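You operate a simulated robot arm through the tools that you are given. There is no shell and no other tool. Be economical: measure what you need, move in short steps, check, and stop when the job is done.

You run a simulated two-armed robot. Do the job below in one go: nothing can be reset, and whatever is moved stays where it is left.

## Task
Switch the note counter switch off. Put the closed sign on the customer side of counter 23 away on the teller side of counter 24. Take the paper roll on the customer side of counter 25 and put it away on the top of the tall desk. Put the green tea bag from the customer side of counter 23 on the teller side of counter 24 and the jasmine tea bag on the counter end. Put one of the brown coin rolls from the customer side of counter 23 on the teller side of counter 24. Put the yellow slips on the output tray of the black printer. Do these in any order. Set down upright: closed sign, paper roll.

The check looks at the end state, three seconds after you hand in, the way a careful person would. Anything else that was tipped, shoved, dropped, spilled or broken makes it a failure.

## Robot
Two 6-joint arms with two-finger parallel grippers on one trunk, on a base that drives. Base frame: it is fixed to the floor where the robot stands at the start and does not move with it; the origin is under the middle of the robot, x ahead of it, y to its left, z up; the surface under the hand at the start is at about z = 0.784. Readings come in m, degrees, newtons and seconds.
The left shoulder is at the start at [0.06, 0.187, 1.172], the right one opposite. With the tool pointing down near the work surface each hand reaches from about 0.1 to 0.6 m from the robot's upright axis, wherever it stands, measured 20 degrees to its own side. Places, roughly: brown coin roll [2.25, -1.25, 0.75]; closed sign [2.75, -1, 0.75]; counter end [6.3, -1.1, 0.8]; note counter switch [0.5, -0.2, 0.9]; output tray of the black printer (23x24 cm) [2.42, 4.38, 0.96]; paper roll (6x6x6 cm) [5.4, -1.1, 0.8]; tea bag [2.75, -1.25, 0.75]; teller side of counter 24 [4.2, -0.6, 0.8]; top of the tall desk [-1, -4.3, 1]; yellow slips [1.75, 2.25, 0.75]. Payload 1.57 kg a hand.
Tool frame (each hand has its own): the origin (TCP) lies between the finger pads and is the grasp point; the fingertips stand 0.03 m ahead of it; z points along the fingers, y is the line along which they close. The gripper opens to 0.11 m. The fingers are 0.024 m wide and 0.012 m thick; the gripper's body (0.048 by 0.112 m) begins 0.078 m behind the TCP.
Orientation is that of the tool frame in the base frame, as [roll, pitch, yaw] about the fixed x, y, z axes, in that order (R = Rz(yaw) Ry(pitch) Rx(roll)). With the fingers straight down and closing along the base's y, the tool's x points along the base's -x, its y along +y and its z along -z.

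## Interface
- The arms move only by the tool play_rows. It takes "left_motion", "right_motion" or both (then of equal length, played together; a hand with none holds still); each is a list of rows, each an object of numbers (a shift or turn left out is 0, a gripper value left out holds the last): "tx", "ty", "tz": the shift along the base's x, y, z in units of 500 mm (1.0 is 500 mm); "wx", "wy", "wz": the turn, a rotation vector about the base's x, y, z in units of 120 degrees (1.0 is 120 degrees). In form: [{"tx": .., "ty": .., "tz": .., "wx": .., "wy": .., "wz": ..}, ...]. A call has 1 to 12 rows; each row is the pose to reach, as a shift and turn from the pose commanded when the call began. "left_jaw" and "right_jaw" are, for a hand that has rows, the opening, from 0 (shut) to 1 (fully open), set as the call begins (left out, the last holds). A call with a number of a shift or a turn outside -1 to 1 is refused whole. Each row takes 0.2 s and may step no farther than 0.05 m and 8.6 degrees from the row before; otherwise, or with a gripper value out of range, the whole call is refused. Where a pose cannot be reached the arm comes as near as it can. A force on the tool above 40 N (or 10 N above the force at the start of the call, whichever is more), or a blocked arm, ends the call early, and 0.2 s more pass. The fingers move at their own pace (about 0.153 m/s each) and stop on an object; they squeeze with about 31 N. The grip force told is the motor's: it shows also when the fingers shut on nothing. Time passes only in rows, and 0.2 s behind the last, so rows that repeat a pose let the fingers close. It gives the time, the measured TCP pose, the force on the tool (base axes), the opening and the grip force at its end, in the units of the frame above (readings bear some noise), with the torque about the TCP (base axes, N m) and any sound that the robot's microphone picked up.
- Cameras (640 x 400 px; columns grow to the right, rows downward): "scene" is now at [0.0149, -0.0275, 1.7133]; the picture's right is [-0.31, -0.95, 0.00], its down [-0.72, 0.24, -0.65] and it looks along [0.62, -0.20, -0.76] (base axes); focal length 293 px, centre (320, 200). "left" rides on the left gripper at [0.07, -0.016, -0.141] in its tool frame; the picture's right is [0.23, 0.97, 0.00], its down [-0.85, 0.20, -0.48] and it looks along [-0.47, 0.11, 0.88] (tool axes); focal length 222 px, centre (320, 200). "right" rides on the right gripper at [0.07, 0.016, -0.141] in its tool frame; the picture's right is [-0.23, 0.97, 0.00], its down [-0.86, -0.20, -0.48] and it looks along [-0.47, -0.11, 0.88] (tool axes); focal length 222 px, centre (320, 200). There is no depth. A picture from a camera that has moved, and an enlarged one, comes with that camera's place and axes in the base frame and with its lens.
- snapshot(camera): a new picture of that camera. No time passes.
- raise_lower(by): slides the trunk up (or, below 0, down) by that many m; the arms and the scene camera ride with it, the base frame stays. It gives what a move gives, with no picture.
- base_move(legs): drives the robot by 1 to 6 legs, each [ahead, left, turn to the left] in m, m and degrees, along the robot's own axes; the way and the turn of a leg run together, so that a leg with both is an arc; at most 1.5 m and 180 degrees a leg. The arms and the cameras ride along, it lands a little off, and it stops where it bumps. It gives what a move gives.
- aim_head(pan, tilt): turns the head with the scene camera to pan (to the left, within 86 degrees either way) and tilt (down, from -29 to 69), counted from straight ahead of the robot. It gives what a move gives.
- enlarge(camera, box): a new picture of the part [left, top, right, bottom] of that camera's present view, enlarged. No time passes.
- finish_job(): hands the job in; it is judged then, once.

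Go step by step. Nothing tells you exact positions but the pictures and the camera data: compare them with the known pose of the tool, close in by small moves and look again before you grip or let go. The budget is 196 turns and 184 pictures, counting those below and the enlarged ones. Unless the task says otherwise, let go and move clear before handing in, and close with one line.

The tools are called after ">>>" as a command line: name --argument value ..., lists and objects as JSON in quotes. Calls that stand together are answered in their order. play_rows: Moves the arms, as the interface text tells. Its arguments: {"type":"object","properties":{"left_motion":{"type":"array","items":{"type":"object","properties":{"tx":{"type":"number"},"ty":{"type":"number"},"tz":{"type":"number"},"wx":{"type":"number"},"wy":{"type":"number"},"wz":{"type":"number"}}}},"left_jaw":{"type":"number"},"right_motion":{"type":"array","items":{"type":"object","properties":{"tx":{"type":"number"},"ty":{"type":"number"},"tz":{"type":"number"},"wx":{"type":"number"},"wy":{"type":"number"},"wz":{"type":"number"}}}},"right_jaw":{"type":"number"}},"required":[]} The other tools are called the same way: raise_lower (by) slides the trunk up or down; base_move (legs) drives the base; aim_head (pan, tilt) turns the head that bears the scene camera; snapshot (camera) takes a picture; enlarge (camera, box) takes an enlarged picture of a part of a camera's view; finish_job () hands the job in.

At the start:

```text
time: 0.0
left_tool_pos: [0.4053, -0.0205, 1.2969]
left_tcp_rot: [180.0, 0.0, 180.0]
left_ft_force: [-1.0, -0.9, -1.5]
left_ft_torque: [0.05, -0.04, 0.02]
left_width: 0.1101
left_grip_force: 0.0
right_tool_pos: [0.2871, -0.2871, 1.2801]
right_tcp_rot: [180.0, 0.0, 180.0]
right_ft_force: [-0.1, -0.2, -0.9]
right_ft_torque: [-0.03, -0.02, -0.04]
right_width: 0.11
right_grip_force: 0.1
trunk travel left (down, up): [-0.8, 0.19]
robot x, y, heading: [0.002, -0.0011, -0.1]
head pan, tilt: [-18.3, 49.5]
```

scene: 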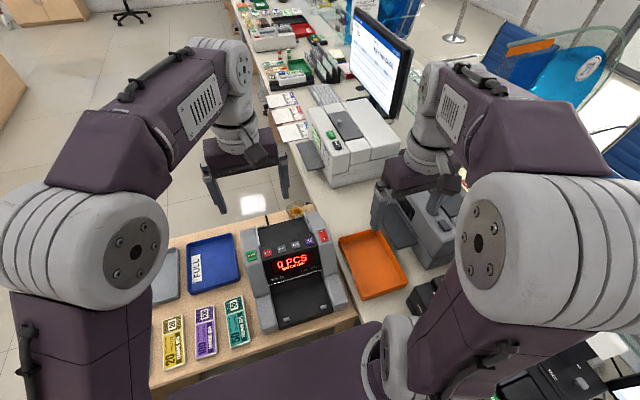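
right: 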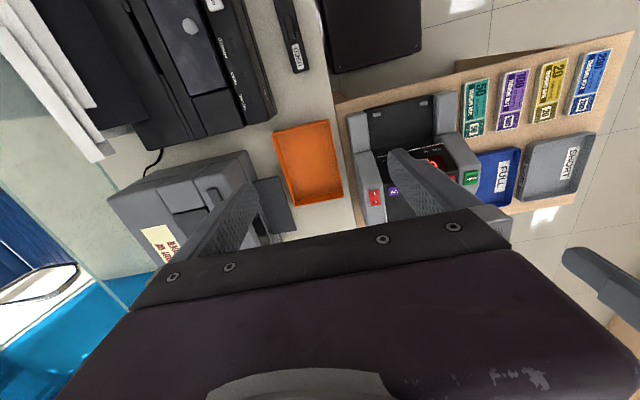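
left: 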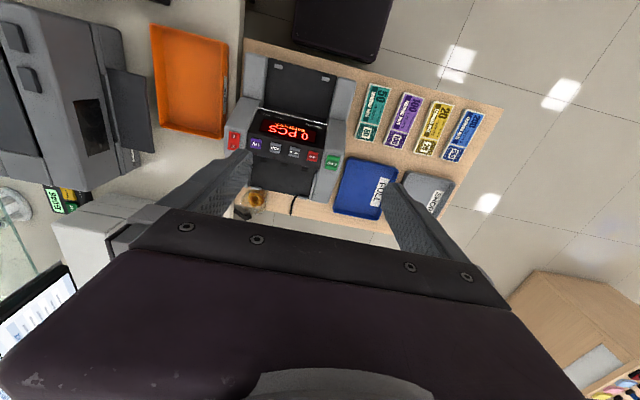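

I see the note counter in front of me with a lit display and a red rocker switch on its right side. I'll look closer at it.

>>> enlarge --camera "scene" --box '[220, 190, 380, 340]'

>>> enlarge --camera "left" --box '[210, 50, 370, 220]'

```text
2.67 times, centred on (300, 265) of scene
camera zoom: at [0.0149, -0.0275, 1.7133], right [-0.31, -0.95, 0.0], down [-0.72, 0.24, -0.65], along [0.62, -0.2, -0.76], focal length 780 px, centre (373, 27)
```

zoom: 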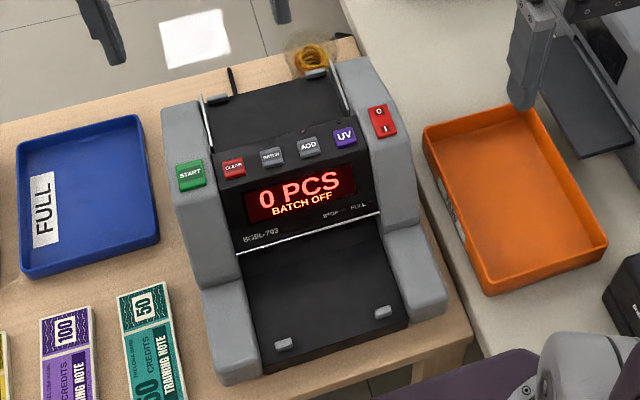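

```text
2.35 times, centred on (290, 135) of left
camera zoom: at [0.3366, -0.0351, 1.4382], right [-0.23, 0.97, 0.0], down [0.85, 0.2, 0.48], along [0.47, 0.11, -0.88], focal length 523 px, centre (391, 353)
```

zoom: 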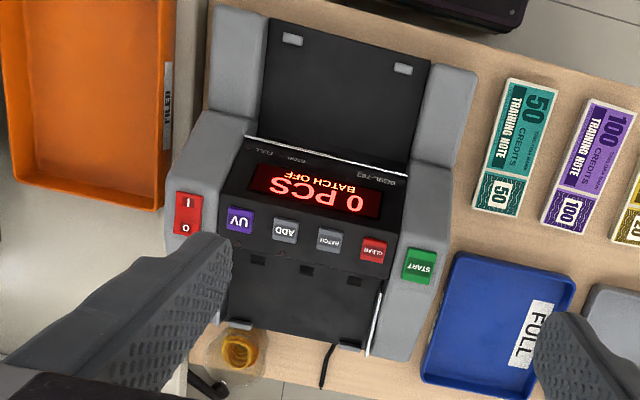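

The red rocker's O end is on the far side, with the switch near (0.50, -0.195, 0.92). I'll shut the right gripper, bring it above the switch, and move the left hand aside.

>>> play_rows --right_jaw 0 --right_motion '[{"tx": 0.055, "ty": 0.023, "tz": -0.05}, {"tx": 0.11, "ty": 0.046, "tz": -0.1}, {"tx": 0.165, "ty": 0.069, "tz": -0.15}, {"tx": 0.22, "ty": 0.092, "tz": -0.2}, {"tx": 0.275, "ty": 0.115, "tz": -0.25}, {"tx": 0.33, "ty": 0.138, "tz": -0.3}, {"tx": 0.385, "ty": 0.161, "tz": -0.36}, {"tx": 0.44, "ty": 0.18, "tz": -0.42}]' --left_motion '[{"ty": 0.05}, {"ty": 0.1}, {"ty": 0.15}, {"ty": 0.2}, {"ty": 0.25}, {"ty": 0.3}, {"ty": 0.3}, {"ty": 0.3}]'

>>> snapshot --camera "right"

>>> snapshot --camera "scene"

```text
time: 1.8
left_tool_pos: [0.4077, 0.1299, 1.2968]
left_tcp_rot: [-179.9, 0.0, -180.0]
left_ft_force: [-0.4, 0.6, 0.2]
left_ft_torque: [0.01, 0.02, -0.04]
left_width: 0.11
left_grip_force: 0.0
right_tool_pos: [0.5094, -0.1979, 1.0679]
right_tcp_rot: [-180.0, -0.1, -180.0]
right_ft_force: [0.8, 0.2, 0.6]
right_ft_torque: [-0.02, 0.03, -0.02]
right_width: 0.0001
right_grip_force: 21.3
trunk travel left (down, up): [-0.8, 0.19]
robot x, y, heading: [-0.0035, 0.001, -0.1]
head pan, tilt: [-18.3, 49.5]
```

```text
178 pictures are left
camera right: at [0.4394, -0.1816, 1.2098], right [0.23, 0.97, 0.0], down [0.86, -0.2, 0.48], along [0.46, -0.11, -0.88], focal length 222 px, centre (320, 200)
```

right: 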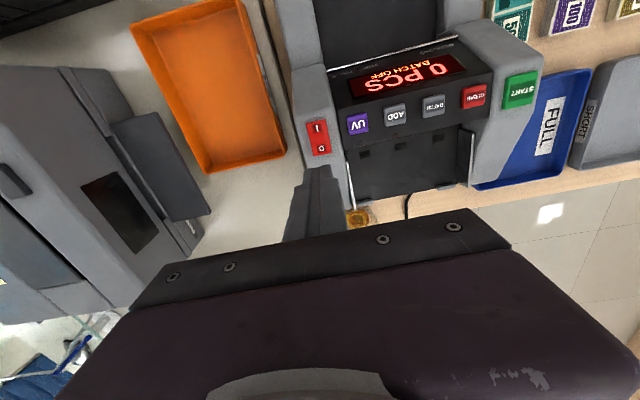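

```text
177 pictures are left
camera scene: at [0.0176, -0.0276, 1.7133], right [-0.31, -0.95, 0.0], down [-0.72, 0.24, -0.65], along [0.62, -0.2, -0.76], focal length 293 px, centre (320, 200)
```

scene: 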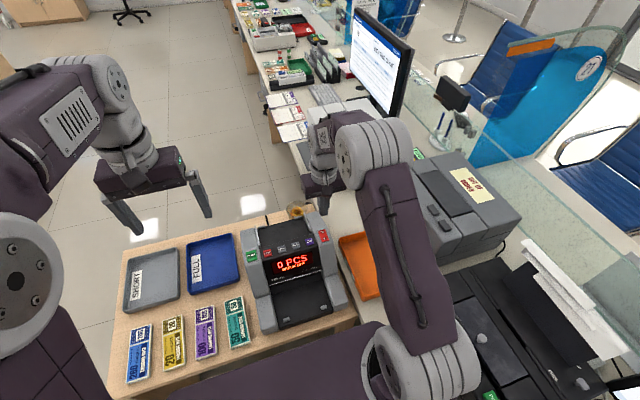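

The fingertips hang just above the O end of the rocker. I'll press straight down slowly.

>>> play_rows --right_motion '[{"tx": 0.006, "ty": 0.002, "tz": -0.04}, {"tx": 0.006, "ty": 0.002, "tz": -0.07}, {"tx": 0.006, "ty": 0.002, "tz": -0.09}, {"tx": 0.006, "ty": 0.002, "tz": -0.1}, {"tx": 0.006, "ty": 0.002, "tz": -0.11}, {"tx": 0.006, "ty": 0.002, "tz": -0.12}, {"tx": 0.006, "ty": 0.002, "tz": -0.13}]'

>>> snapshot --camera "right"

```text
time: 3.4
left_tool_pos: [0.4057, 0.1309, 1.2975]
left_tcp_rot: [-180.0, 0.0, 179.9]
left_ft_force: [0.6, -0.6, -0.9]
left_ft_torque: [0.0, -0.03, 0.03]
left_width: 0.11
left_grip_force: 0.1
right_tool_pos: [0.5107, -0.1956, 1.0072]
right_tcp_rot: [-180.0, 0.0, -180.0]
right_ft_force: [0.6, 0.0, -1.1]
right_ft_torque: [-0.02, 0.0, 0.0]
right_width: 0.0001
right_grip_force: 21.8
trunk travel left (down, up): [-0.8, 0.19]
robot x, y, heading: [-0.0, 0.0026, -0.1]
head pan, tilt: [-18.3, 49.5]
```

```text
176 pictures are left
camera right: at [0.4416, -0.1798, 1.1482], right [0.23, 0.97, 0.0], down [0.86, -0.2, 0.48], along [0.47, -0.11, -0.88], focal length 222 px, centre (320, 200)
```

right: 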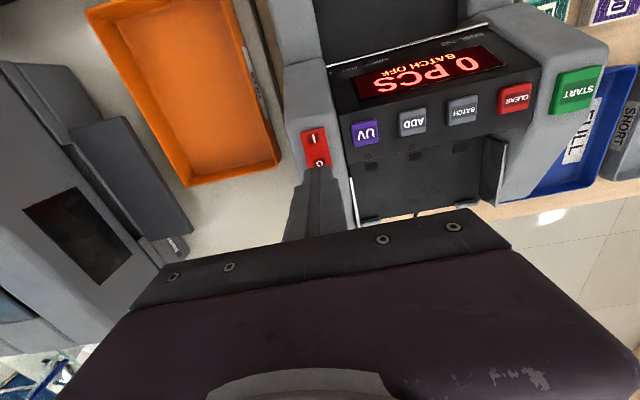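

Still above the rocker; I continue pressing down.

>>> play_rows --right_motion '[{"tz": -0.012}, {"tz": -0.024}, {"tz": -0.036}, {"tz": -0.048}, {"tz": -0.06}, {"tz": -0.07}, {"tz": -0.08}, {"tz": -0.09}, {"tz": -0.1}, {"tz": -0.11}]'

>>> snapshot --camera "right"

```text
time: 5.2
left_tool_pos: [0.4024, 0.1327, 1.2976]
left_tcp_rot: [-179.9, 0.2, -180.0]
left_ft_force: [0.3, -0.4, 0.0]
left_ft_torque: [-0.01, 0.02, -0.03]
left_width: 0.1098
left_grip_force: 0.0
right_tool_pos: [0.5129, -0.1941, 0.9714]
right_tcp_rot: [-179.9, 0.9, -179.9]
right_ft_force: [-7.7, -0.7, 28.5]
right_ft_torque: [0.07, 0.57, 0.03]
right_width: 0.0002
right_grip_force: 21.3
trunk travel left (down, up): [-0.8, 0.19]
robot x, y, heading: [0.0007, 0.0025, -0.0]
head pan, tilt: [-18.3, 49.5]
stopped in row 8 (right hand): the force on the tool passed its limit at 47 N (the readings are from after the stop); the commanded pose is now the measured one
```

```text
175 pictures are left
camera right: at [0.4414, -0.1793, 1.1112], right [0.23, 0.97, 0.0], down [0.85, -0.2, 0.49], along [0.48, -0.11, -0.87], focal length 222 px, centre (320, 200)
```

right: 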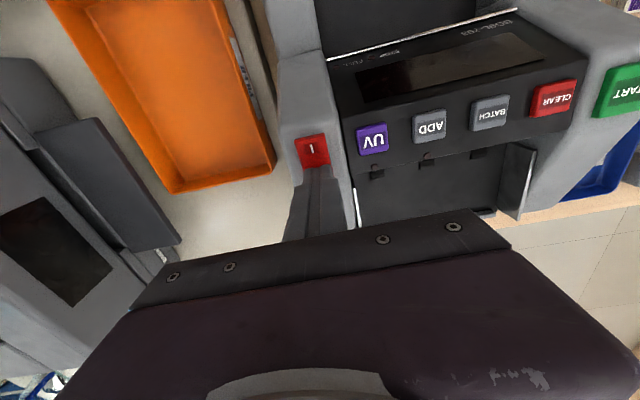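

The display went dark: the counter is off. I'll lift off and raise both hands, then look around.

>>> play_rows --right_motion '[{"tz": 0.05}, {"tz": 0.15}, {"tz": 0.25, "tx": -0.02}, {"tz": 0.33, "tx": -0.08}, {"tz": 0.4, "tx": -0.14}, {"tz": 0.46, "tx": -0.2}, {"tz": 0.52, "tx": -0.26}, {"tz": 0.58, "tx": -0.32}, {"tz": 0.64, "tx": -0.38, "ty": -0.04}]' --right_jaw 0

>>> aim_head --pan -40 --tilt 15

>>> snapshot --camera "scene"

>>> aim_head --pan 30 --tilt 20

>>> snapshot --camera "scene"

>>> aim_head --pan 0 --tilt 20

>>> snapshot --camera "scene"

>>> aim_head --pan -85 --tilt 20

>>> snapshot --camera "scene"

>>> aim_head --pan 85 --tilt 20

>>> snapshot --camera "scene"

```text
refused: row 3 steps farther than a row can; nothing moved
```

```text
time: 6.2
left_tool_pos: [0.4018, 0.1326, 1.2977]
left_tcp_rot: [-179.9, 0.1, 180.0]
left_ft_force: [0.1, 0.4, 0.3]
left_ft_torque: [0.01, 0.0, -0.02]
left_width: 0.1099
left_grip_force: 0.1
right_tool_pos: [0.5129, -0.1945, 0.9706]
right_tcp_rot: [-179.9, 1.1, -179.9]
right_ft_force: [2.3, -3.2, 38.8]
right_ft_torque: [-0.07, 0.36, 0.15]
right_width: 0.0
right_grip_force: 21.7
trunk travel left (down, up): [-0.8, 0.19]
robot x, y, heading: [0.0001, 0.0014, 0.1]
head pan, tilt: [-40.0, 15.0]
```

```text
174 pictures are left
camera scene: at [0.007, -0.0614, 1.7666], right [-0.64, -0.77, 0.0], down [-0.2, 0.17, -0.97], along [0.74, -0.62, -0.26], focal length 293 px, centre (320, 200)
```

scene: 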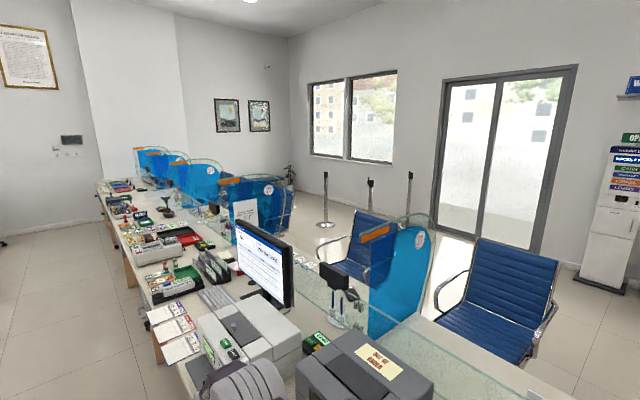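

```text
time: 7.6
left_tool_pos: [0.4018, 0.1321, 1.2986]
left_tcp_rot: [180.0, 0.2, 179.9]
left_ft_force: [0.1, 0.5, 0.1]
left_ft_torque: [0.0, -0.01, 0.01]
left_width: 0.1104
left_grip_force: 0.0
right_tool_pos: [0.513, -0.195, 0.9701]
right_tcp_rot: [-179.9, 1.1, -180.0]
right_ft_force: [5.0, -3.8, 40.9]
right_ft_torque: [-0.1, 0.29, 0.18]
right_width: 0.0
right_grip_force: 21.6
trunk travel left (down, up): [-0.8, 0.19]
robot x, y, heading: [0.0018, 0.0009, 0.0]
head pan, tilt: [30.0, 20.0]
```

```text
173 pictures are left
camera scene: at [0.0165, 0.0449, 1.7584], right [0.5, -0.87, 0.0], down [-0.29, -0.17, -0.94], along [0.82, 0.47, -0.34], focal length 293 px, centre (320, 200)
```

scene: 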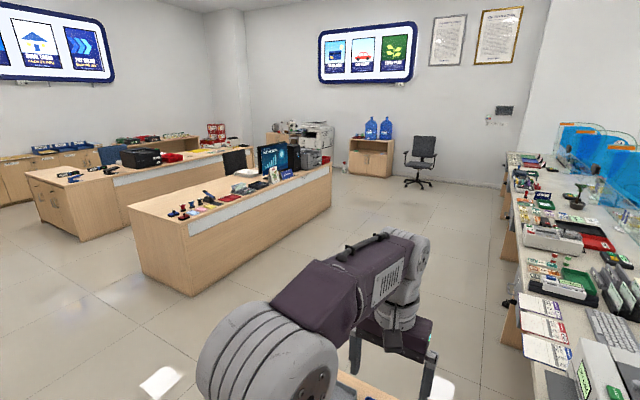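

```text
time: 8.5
left_tool_pos: [0.4018, 0.1328, 1.2988]
left_tcp_rot: [-180.0, 0.2, -180.0]
left_ft_force: [-0.4, 0.5, 0.2]
left_ft_torque: [0.0, -0.01, 0.02]
left_width: 0.1099
left_grip_force: 0.1
right_tool_pos: [0.5136, -0.1956, 0.9702]
right_tcp_rot: [-179.9, 1.1, 180.0]
right_ft_force: [6.1, -4.6, 41.5]
right_ft_torque: [-0.1, 0.29, 0.08]
right_width: 0.0002
right_grip_force: 20.9
trunk travel left (down, up): [-0.8, 0.19]
robot x, y, heading: [0.0018, 0.0034, -0.0]
head pan, tilt: [0.0, 20.0]
```

```text
172 pictures are left
camera scene: at [0.029, -0.0015, 1.7584], right [0.0, -1.0, 0.0], down [-0.34, 0.0, -0.94], along [0.94, 0.0, -0.34], focal length 293 px, centre (320, 200)
```

scene: 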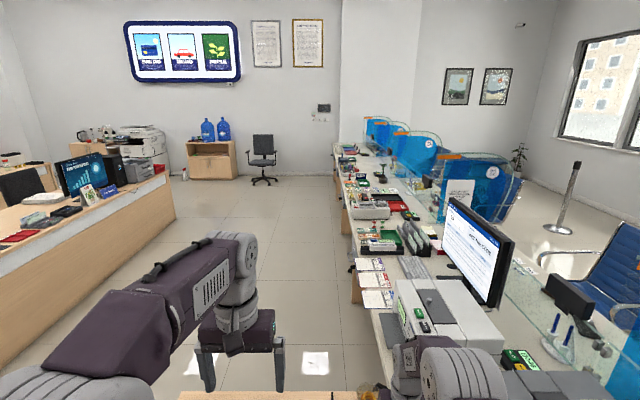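

```text
time: 10.1
left_tool_pos: [0.4013, 0.1322, 1.2981]
left_tcp_rot: [180.0, 0.2, 180.0]
left_ft_force: [0.4, 0.1, 0.2]
left_ft_torque: [0.02, 0.01, -0.01]
left_width: 0.11
left_grip_force: 0.0
right_tool_pos: [0.5134, -0.1961, 0.9722]
right_tcp_rot: [-180.0, 1.1, 179.9]
right_ft_force: [5.4, -5.3, 39.7]
right_ft_torque: [-0.14, 0.32, 0.02]
right_width: 0.0
right_grip_force: 20.8
trunk travel left (down, up): [-0.8, 0.19]
robot x, y, heading: [0.0, 0.0017, 0.0]
head pan, tilt: [-85.0, 20.0]
```

```text
171 pictures are left
camera scene: at [-0.056, -0.0943, 1.7583], right [-1.0, -0.09, 0.0], down [-0.03, 0.34, -0.94], along [0.08, -0.94, -0.34], focal length 293 px, centre (320, 200)
```

scene: 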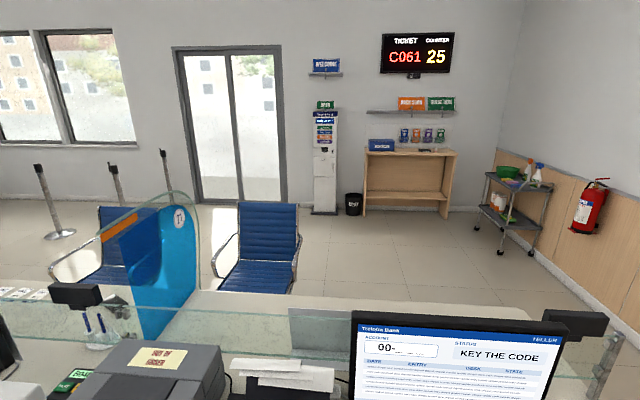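

```text
time: 12.7
left_tool_pos: [0.402, 0.1324, 1.2985]
left_tcp_rot: [179.9, 0.2, -179.9]
left_ft_force: [-0.4, -0.3, 0.9]
left_ft_torque: [-0.02, -0.02, 0.01]
left_width: 0.1099
left_grip_force: 0.1
right_tool_pos: [0.5128, -0.1955, 0.9703]
right_tcp_rot: [-179.9, 1.1, -180.0]
right_ft_force: [5.8, -4.4, 40.3]
right_ft_torque: [-0.13, 0.25, 0.02]
right_width: 0.0
right_grip_force: 20.9
trunk travel left (down, up): [-0.8, 0.19]
robot x, y, heading: [0.0023, 0.0013, 0.0]
head pan, tilt: [85.0, 20.0]
```

```text
170 pictures are left
camera scene: at [-0.0559, 0.0912, 1.7581], right [1.0, -0.09, 0.0], down [-0.03, -0.34, -0.94], along [0.08, 0.94, -0.34], focal length 293 px, centre (320, 200)
```

scene: 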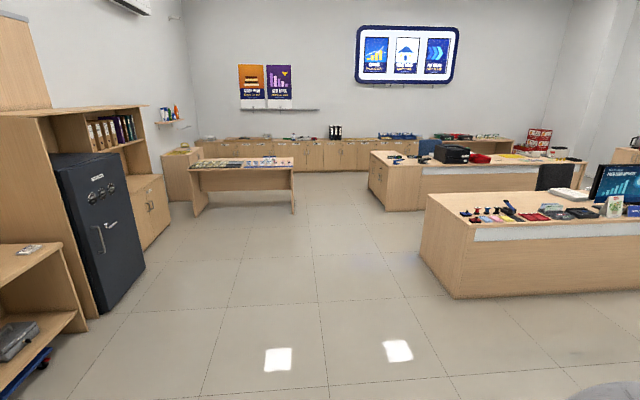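

The counter is off but my lift was refused for step size; I'll redo it with smaller steps.

>>> play_rows --right_motion '[{"tz": 0.08}, {"tz": 0.16}, {"tz": 0.24}, {"tz": 0.3, "tx": -0.06}, {"tz": 0.36, "tx": -0.12}, {"tz": 0.42, "tx": -0.18}, {"tz": 0.48, "tx": -0.24}, {"tz": 0.54, "tx": -0.3}, {"tz": 0.6, "tx": -0.36}]' --right_jaw 0 --left_motion '[{"tx": -0.08}, {"tx": -0.16}, {"tx": -0.2}, {"tx": -0.2}, {"tx": -0.2}, {"tx": -0.2}, {"tx": -0.2}, {"tx": -0.2}, {"tx": -0.2}]'

>>> aim_head --pan -20 --tilt 55

>>> snapshot --camera "scene"

>>> aim_head --pan -85 --tilt 60

>>> snapshot --camera "scene"

>>> aim_head --pan 75 --tilt 50

>>> snapshot --camera "scene"

```text
time: 14.7
left_tool_pos: [0.3029, 0.1307, 1.2951]
left_tcp_rot: [179.9, 0.2, 180.0]
left_ft_force: [-0.7, 0.4, -0.8]
left_ft_torque: [-0.02, -0.03, -0.01]
left_width: 0.1098
left_grip_force: 0.0
right_tool_pos: [0.3333, -0.1963, 1.2666]
right_tcp_rot: [179.9, 0.7, -180.0]
right_ft_force: [0.0, 0.7, -0.2]
right_ft_torque: [-0.01, -0.03, 0.0]
right_width: 0.0
right_grip_force: 21.3
trunk travel left (down, up): [-0.8, 0.19]
robot x, y, heading: [0.001, 0.0011, 0.1]
head pan, tilt: [85.0, 20.0]
```

```text
time: 16.5
left_tool_pos: [0.3037, 0.1311, 1.2954]
left_tcp_rot: [179.9, 0.0, -179.9]
left_ft_force: [0.2, 0.3, -0.1]
left_ft_torque: [-0.01, -0.01, 0.01]
left_width: 0.1105
left_grip_force: 0.0
right_tool_pos: [0.3354, -0.1958, 1.2669]
right_tcp_rot: [-179.9, 0.8, 179.9]
right_ft_force: [-0.1, -0.1, -0.5]
right_ft_torque: [-0.03, -0.03, 0.01]
right_width: 0.0001
right_grip_force: 21.1
trunk travel left (down, up): [-0.8, 0.19]
robot x, y, heading: [-0.0001, 0.0025, -0.1]
head pan, tilt: [-20.0, 55.0]
```

```text
169 pictures are left
camera scene: at [0.009, -0.0278, 1.7062], right [-0.34, -0.94, 0.0], down [-0.77, 0.28, -0.57], along [0.54, -0.2, -0.82], focal length 293 px, centre (320, 200)
```

scene: 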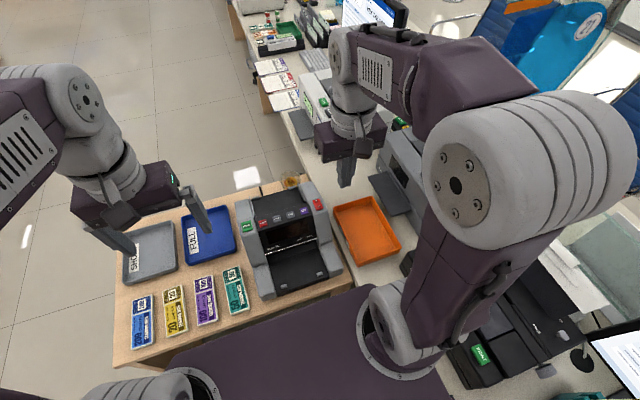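

```text
time: 17.9
left_tool_pos: [0.3034, 0.13, 1.2955]
left_tcp_rot: [180.0, 0.0, 180.0]
left_ft_force: [-0.7, -0.3, 0.1]
left_ft_torque: [0.02, 0.0, 0.02]
left_width: 0.1099
left_grip_force: 0.1
right_tool_pos: [0.337, -0.1969, 1.2666]
right_tcp_rot: [-180.0, 0.6, 180.0]
right_ft_force: [-0.2, 0.1, 0.4]
right_ft_torque: [0.02, 0.01, -0.01]
right_width: 0.0002
right_grip_force: 21.2
trunk travel left (down, up): [-0.8, 0.19]
robot x, y, heading: [-0.0018, 0.0031, -0.0]
head pan, tilt: [-85.0, 60.0]
```

```text
168 pictures are left
camera scene: at [-0.0527, -0.0696, 1.7001], right [-1.0, -0.09, 0.0], down [-0.08, 0.86, -0.5], along [0.04, -0.5, -0.87], focal length 293 px, centre (320, 200)
```

scene: 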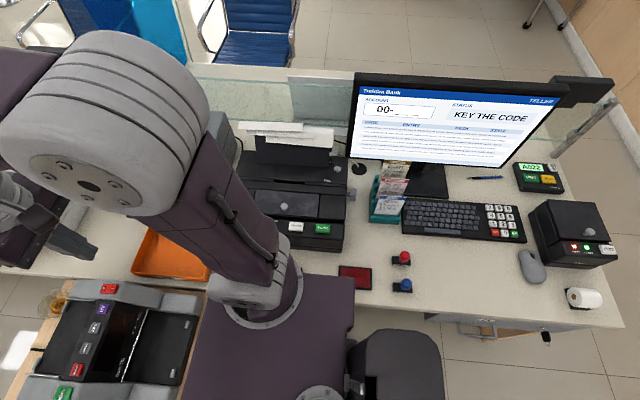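

```text
time: 20.3
left_tool_pos: [0.3046, 0.1316, 1.2962]
left_tcp_rot: [-180.0, 0.0, -179.9]
left_ft_force: [-0.4, -0.1, 0.4]
left_ft_torque: [0.0, 0.01, 0.01]
left_width: 0.1097
left_grip_force: 0.1
right_tool_pos: [0.3364, -0.1955, 1.2659]
right_tcp_rot: [-179.9, 0.7, 180.0]
right_ft_force: [0.2, 0.0, 0.3]
right_ft_torque: [0.02, 0.01, 0.0]
right_width: 0.0
right_grip_force: 21.2
trunk travel left (down, up): [-0.8, 0.19]
robot x, y, heading: [-0.0025, 0.0, -0.1]
head pan, tilt: [75.0, 50.0]
```

```text
167 pictures are left
camera scene: at [-0.0386, 0.0712, 1.7127], right [0.97, -0.26, 0.0], down [-0.2, -0.74, -0.64], along [0.17, 0.62, -0.77], focal length 293 px, centre (320, 200)
```

scene: 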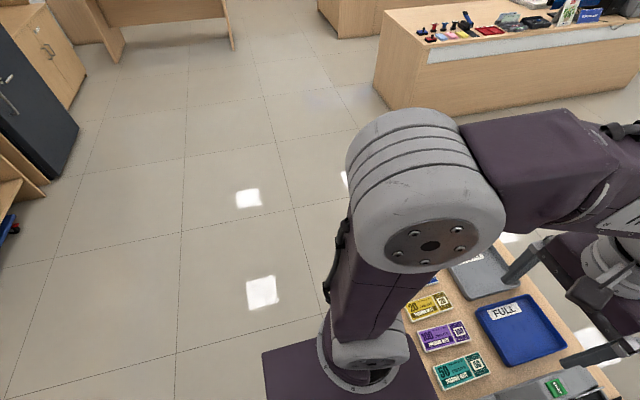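

The path to the left is clear; the desk with the yellow slips stands at about y=2.1 and beyond. I'll strafe left out of the booth, turn to face it, and look.

>>> base_move --legs '[[0, 1.1, 0], [0, 0, 90]]'

>>> aim_head --pan -35 --tilt 25

>>> snapshot --camera "scene"

>>> aim_head --pan 86 --tilt 25

>>> snapshot --camera "scene"

```text
time: 29.7
left_tool_pos: [-0.1288, 1.3792, 1.2943]
left_tcp_rot: [179.9, 0.0, -89.9]
left_ft_force: [0.4, 0.4, -0.7]
left_ft_torque: [0.01, -0.01, 0.02]
left_width: 0.11
left_grip_force: 0.1
right_tool_pos: [0.1992, 1.4117, 1.2667]
right_tcp_rot: [-180.0, 0.7, -89.8]
right_ft_force: [-0.5, 0.0, -0.2]
right_ft_torque: [0.04, 0.03, -0.02]
right_width: 0.0
right_grip_force: 21.6
trunk travel left (down, up): [-0.8, 0.19]
robot x, y, heading: [0.0022, 1.0749, 90.1]
head pan, tilt: [75.0, 50.0]
```

```text
time: 31.6
left_tool_pos: [-0.1285, 1.3784, 1.296]
left_tcp_rot: [-179.9, 0.0, -89.9]
left_ft_force: [-0.5, 0.4, -0.5]
left_ft_torque: [0.01, -0.01, -0.01]
left_width: 0.1102
left_grip_force: 0.1
right_tool_pos: [0.1983, 1.4116, 1.2664]
right_tcp_rot: [-179.9, 0.8, -89.8]
right_ft_force: [0.3, -0.1, 0.1]
right_ft_torque: [0.0, 0.01, -0.03]
right_width: 0.0001
right_grip_force: 21.3
trunk travel left (down, up): [-0.8, 0.19]
robot x, y, heading: [0.0021, 1.0741, 90.1]
head pan, tilt: [-35.0, 25.0]
```

```text
166 pictures are left
camera scene: at [0.057, 1.0881, 1.7502], right [0.82, -0.57, 0.0], down [-0.24, -0.35, -0.91], along [0.52, 0.74, -0.42], focal length 293 px, centre (320, 200)
```

scene: 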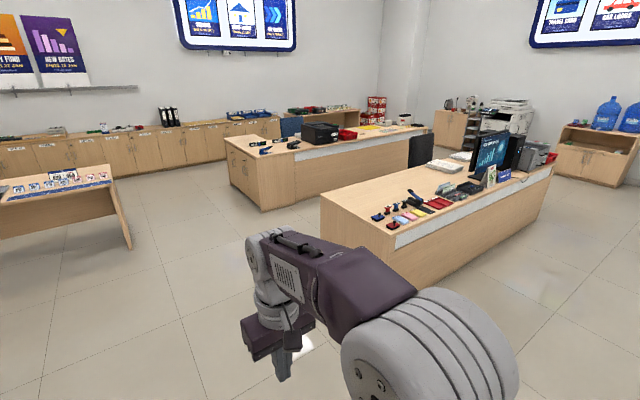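

```text
time: 33.6
left_tool_pos: [-0.1271, 1.3802, 1.2957]
left_tcp_rot: [-180.0, 0.0, -89.9]
left_ft_force: [-0.2, 0.1, -0.2]
left_ft_torque: [0.01, 0.0, 0.01]
left_width: 0.1101
left_grip_force: 0.0
right_tool_pos: [0.1983, 1.4123, 1.2673]
right_tcp_rot: [-179.9, 0.7, -89.9]
right_ft_force: [-1.2, 0.7, 0.5]
right_ft_torque: [0.03, 0.03, 0.04]
right_width: 0.0
right_grip_force: 21.4
trunk travel left (down, up): [-0.8, 0.19]
robot x, y, heading: [0.0036, 1.0784, 90.1]
head pan, tilt: [85.9, 25.0]
```

```text
165 pictures are left
camera scene: at [-0.0876, 1.0191, 1.7502], right [0.07, 1.0, 0.0], down [0.42, -0.03, -0.91], along [-0.9, 0.06, -0.42], focal length 293 px, centre (320, 200)
```

scene: 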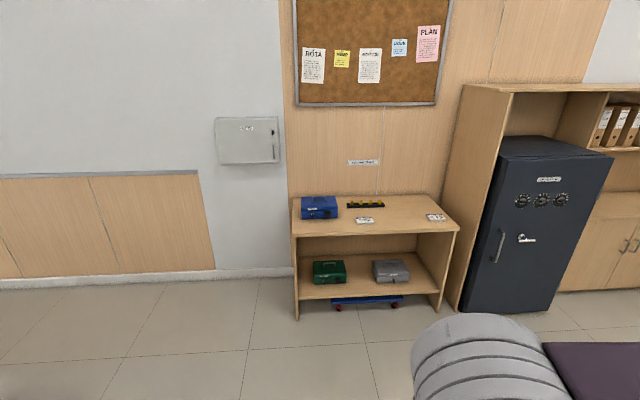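

The desk's left end holds stamps and coloured slips. I'll drive over in front of it and look down.

>>> base_move --legs '[[0, -1.45, 0], [0.2, -0.2, 0]]'

>>> aim_head --pan 0 --tilt 40

>>> snapshot --camera "scene"

```text
time: 42.5
left_tool_pos: [1.5448, 1.5984, 1.2963]
left_tcp_rot: [-179.9, 0.1, -88.4]
left_ft_force: [-0.7, -0.1, 0.0]
left_ft_torque: [0.01, -0.02, 0.01]
left_width: 0.1098
left_grip_force: 0.1
right_tool_pos: [1.871, 1.6384, 1.265]
right_tcp_rot: [-180.0, 0.8, -88.4]
right_ft_force: [-0.2, -0.1, 0.6]
right_ft_torque: [0.01, -0.02, 0.0]
right_width: 0.0001
right_grip_force: 21.2
trunk travel left (down, up): [-0.8, 0.19]
robot x, y, heading: [1.6869, 1.3006, 91.4]
head pan, tilt: [85.9, 25.0]
```

```text
time: 44.1
left_tool_pos: [1.5451, 1.5981, 1.2954]
left_tcp_rot: [180.0, 0.0, -88.4]
left_ft_force: [0.5, 0.3, -0.5]
left_ft_torque: [0.01, -0.02, 0.0]
left_width: 0.1101
left_grip_force: 0.0
right_tool_pos: [1.873, 1.6403, 1.2665]
right_tcp_rot: [-179.9, 0.7, -88.5]
right_ft_force: [0.4, 0.1, -0.7]
right_ft_torque: [-0.04, 0.0, 0.02]
right_width: 0.0
right_grip_force: 21.5
trunk travel left (down, up): [-0.8, 0.19]
robot x, y, heading: [1.6842, 1.2989, 91.9]
head pan, tilt: [0.0, 40.0]
```

```text
164 pictures are left
camera scene: at [1.686, 1.3207, 1.7269], right [1.0, 0.03, 0.0], down [0.02, -0.64, -0.77], along [-0.02, 0.77, -0.64], focal length 293 px, centre (320, 200)
```

scene: 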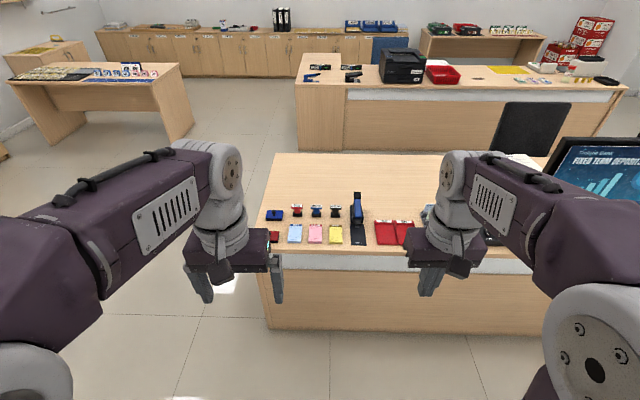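

Yellow slips are at about (1.735, 2.24). I enlarge to see the pile and the printer.

>>> enlarge --camera "scene" --box '[255, 180, 415, 280]'

>>> enlarge --camera "scene" --box '[290, 40, 450, 120]'

```text
4.00 times, centred on (335, 230) of scene
camera zoom: at [1.686, 1.3207, 1.7269], right [1.0, 0.03, 0.0], down [0.02, -0.64, -0.77], along [-0.02, 0.77, -0.64], focal length 1170 px, centre (260, 80)
```

zoom: 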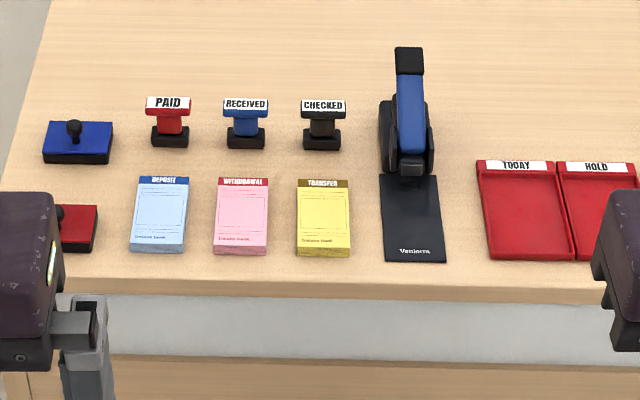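

```text
4.00 times, centred on (370, 80) of scene
camera zoom: at [1.686, 1.3207, 1.7269], right [1.0, 0.03, 0.0], down [0.02, -0.64, -0.77], along [-0.02, 0.77, -0.64], focal length 1170 px, centre (120, 680)
```

zoom: 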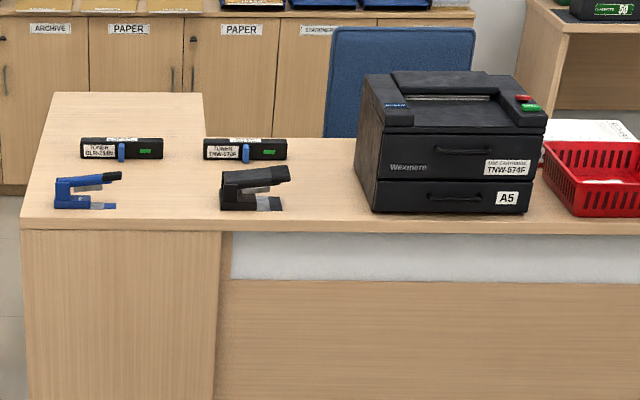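

I'll approach so the right hand sits over the yellow pad, and open the right jaw part-way.

>>> base_move --legs '[[0.42, 0.11, -1.9]]'

>>> aim_head --pan -15 --tilt 55

>>> snapshot --camera "scene"

>>> snapshot --camera "right"

```text
time: 46.8
left_tool_pos: [1.433, 2.0232, 1.2959]
left_tcp_rot: [-180.0, 0.1, -89.8]
left_ft_force: [0.2, -1.7, 0.4]
left_ft_torque: [-0.01, -0.03, 0.0]
left_width: 0.11
left_grip_force: 0.0
right_tool_pos: [1.7617, 2.0559, 1.2665]
right_tcp_rot: [-179.9, 0.8, -89.7]
right_ft_force: [0.6, -0.1, -0.3]
right_ft_torque: [-0.02, 0.03, -0.01]
right_width: 0.0
right_grip_force: 21.1
trunk travel left (down, up): [-0.8, 0.19]
robot x, y, heading: [1.5643, 1.7216, 90.3]
head pan, tilt: [0.0, 40.0]
```

```text
time: 47.6
left_tool_pos: [1.4332, 2.0256, 1.2957]
left_tcp_rot: [-179.9, 0.1, -89.8]
left_ft_force: [-0.2, 0.4, 0.3]
left_ft_torque: [-0.02, -0.02, -0.01]
left_width: 0.1098
left_grip_force: 0.0
right_tool_pos: [1.7616, 2.0588, 1.2663]
right_tcp_rot: [-179.9, 0.7, -89.8]
right_ft_force: [-0.1, 0.0, -0.4]
right_ft_torque: [0.01, -0.04, 0.02]
right_width: 0.0
right_grip_force: 20.9
trunk travel left (down, up): [-0.8, 0.19]
robot x, y, heading: [1.568, 1.7229, 90.2]
head pan, tilt: [-15.0, 55.0]
```

```text
161 pictures are left
camera scene: at [1.5861, 1.7284, 1.7062], right [0.97, -0.25, 0.0], down [-0.21, -0.79, -0.57], along [0.15, 0.55, -0.82], focal length 293 px, centre (320, 200)
```

scene: 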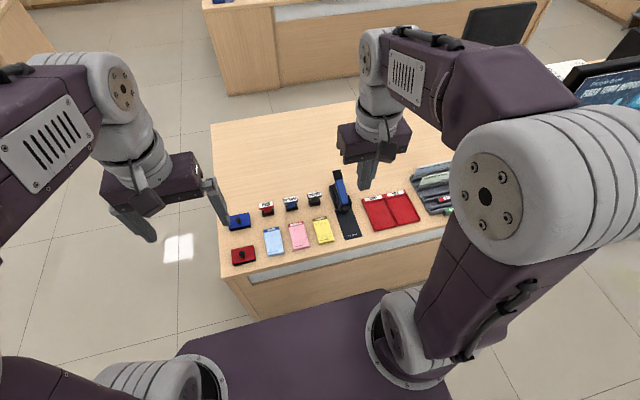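

```text
160 pictures are left
camera right: at [1.7451, 1.9865, 1.4072], right [-0.97, 0.22, 0.0], down [0.2, 0.85, 0.49], along [0.11, 0.48, -0.87], focal length 222 px, centre (320, 200)
```

right: 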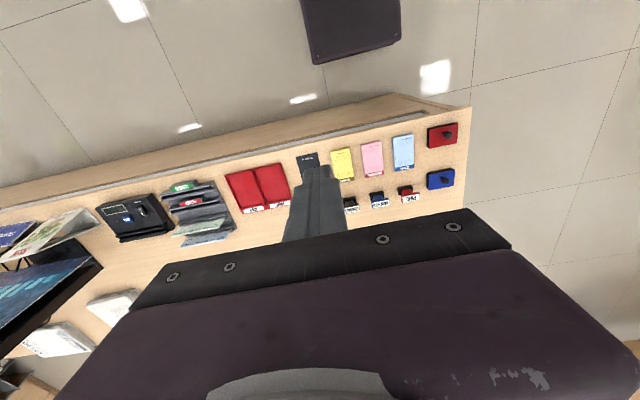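

The pad is at about (1.731, 2.225). I'll move above it, jaw open to ~9 cm, and check with the hand camera.

>>> play_rows --right_jaw 0.82 --right_motion '[{"tx": -0.02, "ty": 0.09}, {"tx": -0.04, "ty": 0.17, "tz": -0.04}, {"tx": -0.06, "ty": 0.25, "tz": -0.09}, {"tx": -0.062, "ty": 0.3, "tz": -0.17}, {"tx": -0.062, "ty": 0.332, "tz": -0.26}, {"tx": -0.062, "ty": 0.332, "tz": -0.36}, {"tx": -0.062, "ty": 0.332, "tz": -0.46}, {"tx": -0.062, "ty": 0.332, "tz": -0.56}, {"tx": -0.062, "ty": 0.332, "tz": -0.66}, {"tx": -0.062, "ty": 0.332, "tz": -0.74}, {"tx": -0.062, "ty": 0.332, "tz": -0.772}]'

>>> snapshot --camera "right"

```text
time: 50.0
left_tool_pos: [1.4337, 2.0252, 1.296]
left_tcp_rot: [-179.9, 0.0, -89.8]
left_ft_force: [-0.4, -0.8, 0.8]
left_ft_torque: [0.04, -0.02, 0.02]
left_width: 0.1102
left_grip_force: 0.1
right_tool_pos: [1.729, 2.2237, 0.8813]
right_tcp_rot: [180.0, 0.6, -89.6]
right_ft_force: [-0.1, 0.3, 0.4]
right_ft_torque: [0.02, -0.01, 0.02]
right_width: 0.0901
right_grip_force: 0.0
trunk travel left (down, up): [-0.8, 0.19]
robot x, y, heading: [1.5681, 1.7218, 90.2]
head pan, tilt: [-15.0, 55.0]
```

```text
159 pictures are left
camera right: at [1.7148, 2.1513, 1.0218], right [-0.97, 0.22, 0.0], down [0.2, 0.85, 0.49], along [0.11, 0.48, -0.87], focal length 222 px, centre (320, 200)
```

right: 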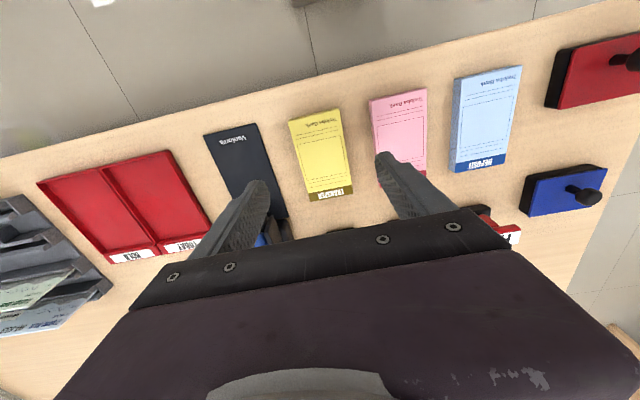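

Well centred over the pad. I lower toward it in small steps.

>>> play_rows --right_motion '[{"ty": 0.01, "tz": -0.04}, {"ty": 0.01, "tz": -0.08}, {"ty": 0.01, "tz": -0.12}, {"ty": 0.01, "tz": -0.13}, {"ty": 0.01, "tz": -0.14}, {"ty": 0.01, "tz": -0.15}, {"ty": 0.01, "tz": -0.155}]'

>>> snapshot --camera "right"

```text
time: 51.6
left_tool_pos: [1.4338, 2.0252, 1.2968]
left_tcp_rot: [180.0, 0.0, -89.7]
left_ft_force: [-0.3, -0.9, -0.2]
left_ft_torque: [0.02, -0.06, 0.01]
left_width: 0.11
left_grip_force: 0.1
right_tool_pos: [1.7302, 2.2303, 0.8031]
right_tcp_rot: [180.0, 0.8, -89.7]
right_ft_force: [0.3, -0.3, 0.1]
right_ft_torque: [0.01, 0.01, 0.02]
right_width: 0.0904
right_grip_force: 0.1
trunk travel left (down, up): [-0.8, 0.19]
robot x, y, heading: [1.5704, 1.7218, 90.1]
head pan, tilt: [-15.0, 55.0]
```

```text
158 pictures are left
camera right: at [1.7146, 2.1574, 0.9438], right [-0.97, 0.22, 0.0], down [0.2, 0.85, 0.49], along [0.11, 0.48, -0.87], focal length 222 px, centre (320, 200)
```

right: 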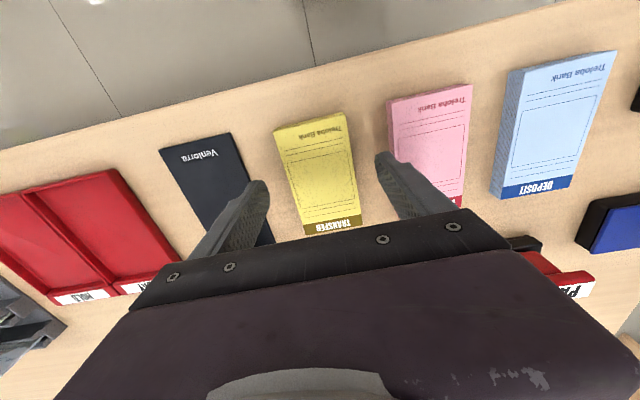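

The pad is centred; I'll narrow the opening slightly for clearance and go down to the desk gently.

>>> play_rows --right_jaw 0.7 --right_motion '[{"tx": 0.004}, {"tx": 0.004, "tz": -0.01}, {"tx": 0.004, "tz": -0.02}, {"tx": 0.004, "tz": -0.025}, {"tx": 0.004, "tz": -0.03}, {"tx": 0.004, "tz": -0.035}]'

>>> snapshot --camera "right"

```text
time: 53.0
left_tool_pos: [1.4338, 2.0242, 1.2949]
left_tcp_rot: [-179.9, 0.0, -90.0]
left_ft_force: [0.0, 0.2, 0.4]
left_ft_torque: [-0.03, 0.0, -0.02]
left_width: 0.1099
left_grip_force: 0.0
right_tool_pos: [1.732, 2.2273, 0.7859]
right_tcp_rot: [-180.0, 0.7, -89.7]
right_ft_force: [0.5, 0.1, -0.2]
right_ft_torque: [0.01, 0.0, 0.01]
right_width: 0.077
right_grip_force: 0.0
trunk travel left (down, up): [-0.8, 0.19]
robot x, y, heading: [1.568, 1.7213, 90.0]
head pan, tilt: [-15.0, 55.0]
```

```text
157 pictures are left
camera right: at [1.7163, 2.1565, 0.9266], right [-0.97, 0.22, 0.0], down [0.2, 0.85, 0.49], along [0.11, 0.48, -0.87], focal length 222 px, centre (320, 200)
```

right: 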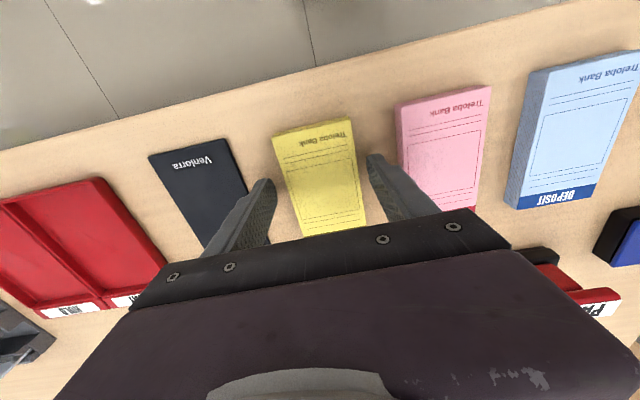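

No contact yet; I go further in tiny steps.

>>> play_rows --right_motion '[{"tz": -0.005}, {"tz": -0.01}, {"tz": -0.015}, {"tz": -0.02}, {"tz": -0.025}, {"tz": -0.03}]'

>>> snapshot --camera "right"

```text
time: 54.1
left_tool_pos: [1.4343, 2.0201, 1.2972]
left_tcp_rot: [180.0, 0.3, -89.8]
left_ft_force: [-0.5, 0.1, -0.3]
left_ft_torque: [0.01, -0.01, 0.01]
left_width: 0.11
left_grip_force: 0.1
right_tool_pos: [1.731, 2.2291, 0.781]
right_tcp_rot: [-179.9, 1.1, -89.6]
right_ft_force: [1.7, -13.4, 32.9]
right_ft_torque: [-0.74, 1.31, 0.51]
right_width: 0.0761
right_grip_force: 0.0
trunk travel left (down, up): [-0.8, 0.19]
robot x, y, heading: [1.5663, 1.7208, 90.3]
head pan, tilt: [-15.0, 55.0]
stopped in row 5 (right hand): the force on the tool passed its limit at 44 N (the readings are from after the stop); the commanded pose is now the measured one
```

```text
156 pictures are left
camera right: at [1.7154, 2.1557, 0.9207], right [-0.98, 0.22, 0.0], down [0.19, 0.85, 0.49], along [0.11, 0.48, -0.87], focal length 222 px, centre (320, 200)
```

right: 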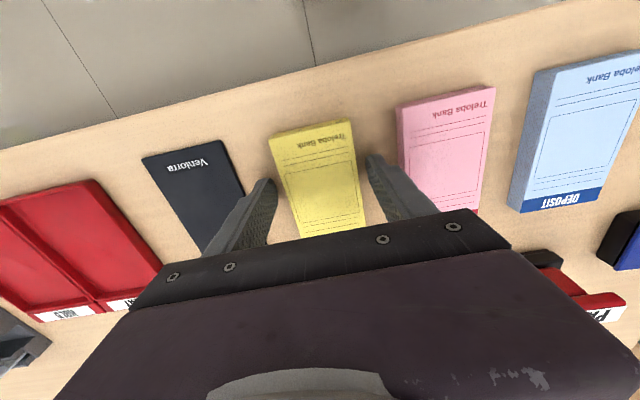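

Touched the desk at about z=0.750. I back off 2 mm, close on the pad, and lift it.

>>> play_rows --right_motion '[{"tz": 0.004}, {"tz": 0.005}]'

>>> play_rows --right_jaw 0.3 --right_motion '[{}, {}, {}, {}]'

>>> snapshot --camera "right"

```text
time: 54.7
left_tool_pos: [1.4342, 2.0211, 1.2973]
left_tcp_rot: [180.0, 0.3, -89.8]
left_ft_force: [0.8, 0.3, -0.1]
left_ft_torque: [-0.02, 0.0, 0.0]
left_width: 0.1102
left_grip_force: 0.0
right_tool_pos: [1.7314, 2.227, 0.7801]
right_tcp_rot: [-179.9, 1.0, -89.7]
right_ft_force: [1.6, -11.9, 15.7]
right_ft_torque: [-0.58, 0.62, 0.52]
right_width: 0.0756
right_grip_force: 0.1
trunk travel left (down, up): [-0.8, 0.19]
robot x, y, heading: [1.5637, 1.7251, 90.1]
head pan, tilt: [-15.0, 55.0]
```

```text
time: 55.7
left_tool_pos: [1.4319, 2.0239, 1.2954]
left_tcp_rot: [-180.0, 0.1, -89.8]
left_ft_force: [-0.3, -0.4, -0.1]
left_ft_torque: [0.02, 0.01, 0.02]
left_width: 0.11
left_grip_force: 0.0
right_tool_pos: [1.7306, 2.2316, 0.7802]
right_tcp_rot: [180.0, 1.2, -89.7]
right_ft_force: [-4.5, 3.2, 10.5]
right_ft_torque: [0.2, 0.44, -0.1]
right_width: 0.0571
right_grip_force: 31.4
trunk travel left (down, up): [-0.8, 0.19]
robot x, y, heading: [1.5681, 1.7224, 90.0]
head pan, tilt: [-15.0, 55.0]
```

```text
155 pictures are left
camera right: at [1.7145, 2.1593, 0.9206], right [-0.97, 0.22, 0.0], down [0.2, 0.85, 0.5], along [0.11, 0.48, -0.87], focal length 222 px, centre (320, 200)
```

right: 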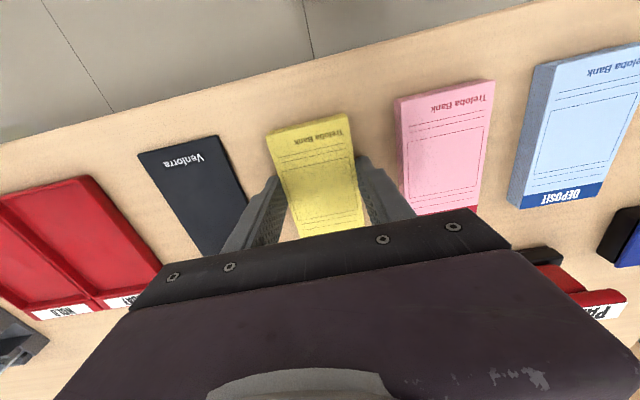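

The pad is gripped (57 mm). I lift it and draw it back over the robot.

>>> play_rows --right_motion '[{"tz": 0.04}, {"tz": 0.13}, {"tz": 0.22}, {"tz": 0.31}, {"tz": 0.4}, {"tz": 0.5}, {"tz": 0.6}, {"tz": 0.7}, {"tz": 0.78, "ty": -0.05}, {"tz": 0.82, "ty": -0.13}, {"tz": 0.82, "ty": -0.22}, {"tz": 0.82, "ty": -0.32}]'

>>> snapshot --camera "right"

>>> aim_head --pan -40 --tilt 25

>>> snapshot --camera "scene"

```text
time: 58.3
left_tool_pos: [1.4334, 2.0217, 1.2956]
left_tcp_rot: [-179.9, 0.2, -89.8]
left_ft_force: [0.5, -0.9, -0.7]
left_ft_torque: [0.05, -0.01, -0.01]
left_width: 0.1102
left_grip_force: 0.2
right_tool_pos: [1.7322, 2.0702, 1.192]
right_tcp_rot: [179.9, 1.2, -89.7]
right_ft_force: [-0.3, 0.2, -0.4]
right_ft_torque: [0.04, -0.01, -0.01]
right_width: 0.0571
right_grip_force: 31.0
trunk travel left (down, up): [-0.8, 0.19]
robot x, y, heading: [1.5667, 1.7215, 90.2]
head pan, tilt: [-15.0, 55.0]
```

```text
154 pictures are left
camera right: at [1.7158, 1.9973, 1.3321], right [-0.97, 0.22, 0.0], down [0.2, 0.85, 0.5], along [0.11, 0.48, -0.87], focal length 222 px, centre (320, 200)
```

right: 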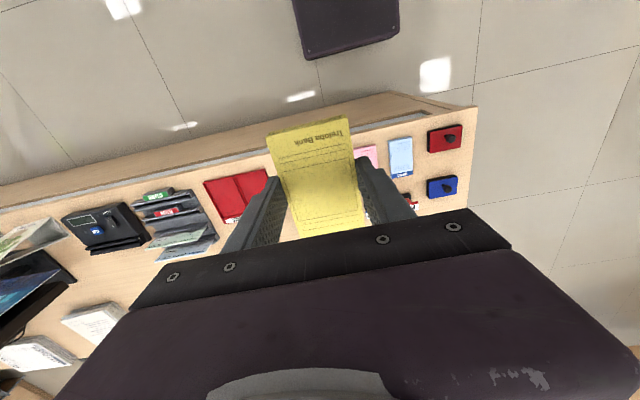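

```text
time: 59.3
left_tool_pos: [1.4345, 2.0254, 1.2965]
left_tcp_rot: [180.0, 0.0, -89.7]
left_ft_force: [0.0, 0.6, 1.0]
left_ft_torque: [-0.02, 0.0, -0.04]
left_width: 0.1101
left_grip_force: 0.1
right_tool_pos: [1.732, 2.0735, 1.1906]
right_tcp_rot: [-180.0, 1.0, -89.8]
right_ft_force: [-0.8, -0.6, -0.6]
right_ft_torque: [-0.02, -0.02, 0.03]
right_width: 0.057
right_grip_force: 30.9
trunk travel left (down, up): [-0.8, 0.19]
robot x, y, heading: [1.5666, 1.7185, 90.2]
head pan, tilt: [-40.0, 25.0]
```

```text
153 pictures are left
camera scene: at [1.6268, 1.7295, 1.7501], right [0.77, -0.64, 0.0], down [-0.27, -0.33, -0.91], along [0.58, 0.7, -0.42], focal length 293 px, centre (320, 200)
```

scene: 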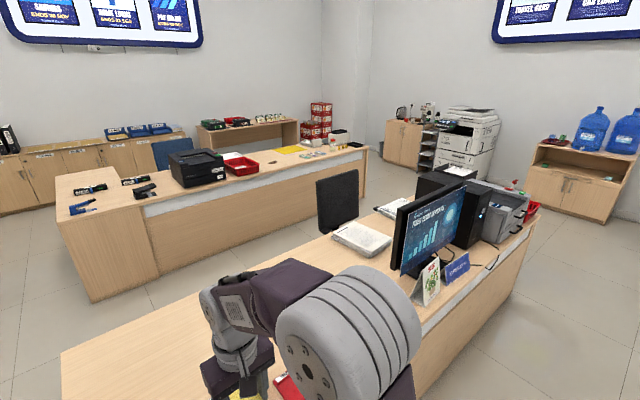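

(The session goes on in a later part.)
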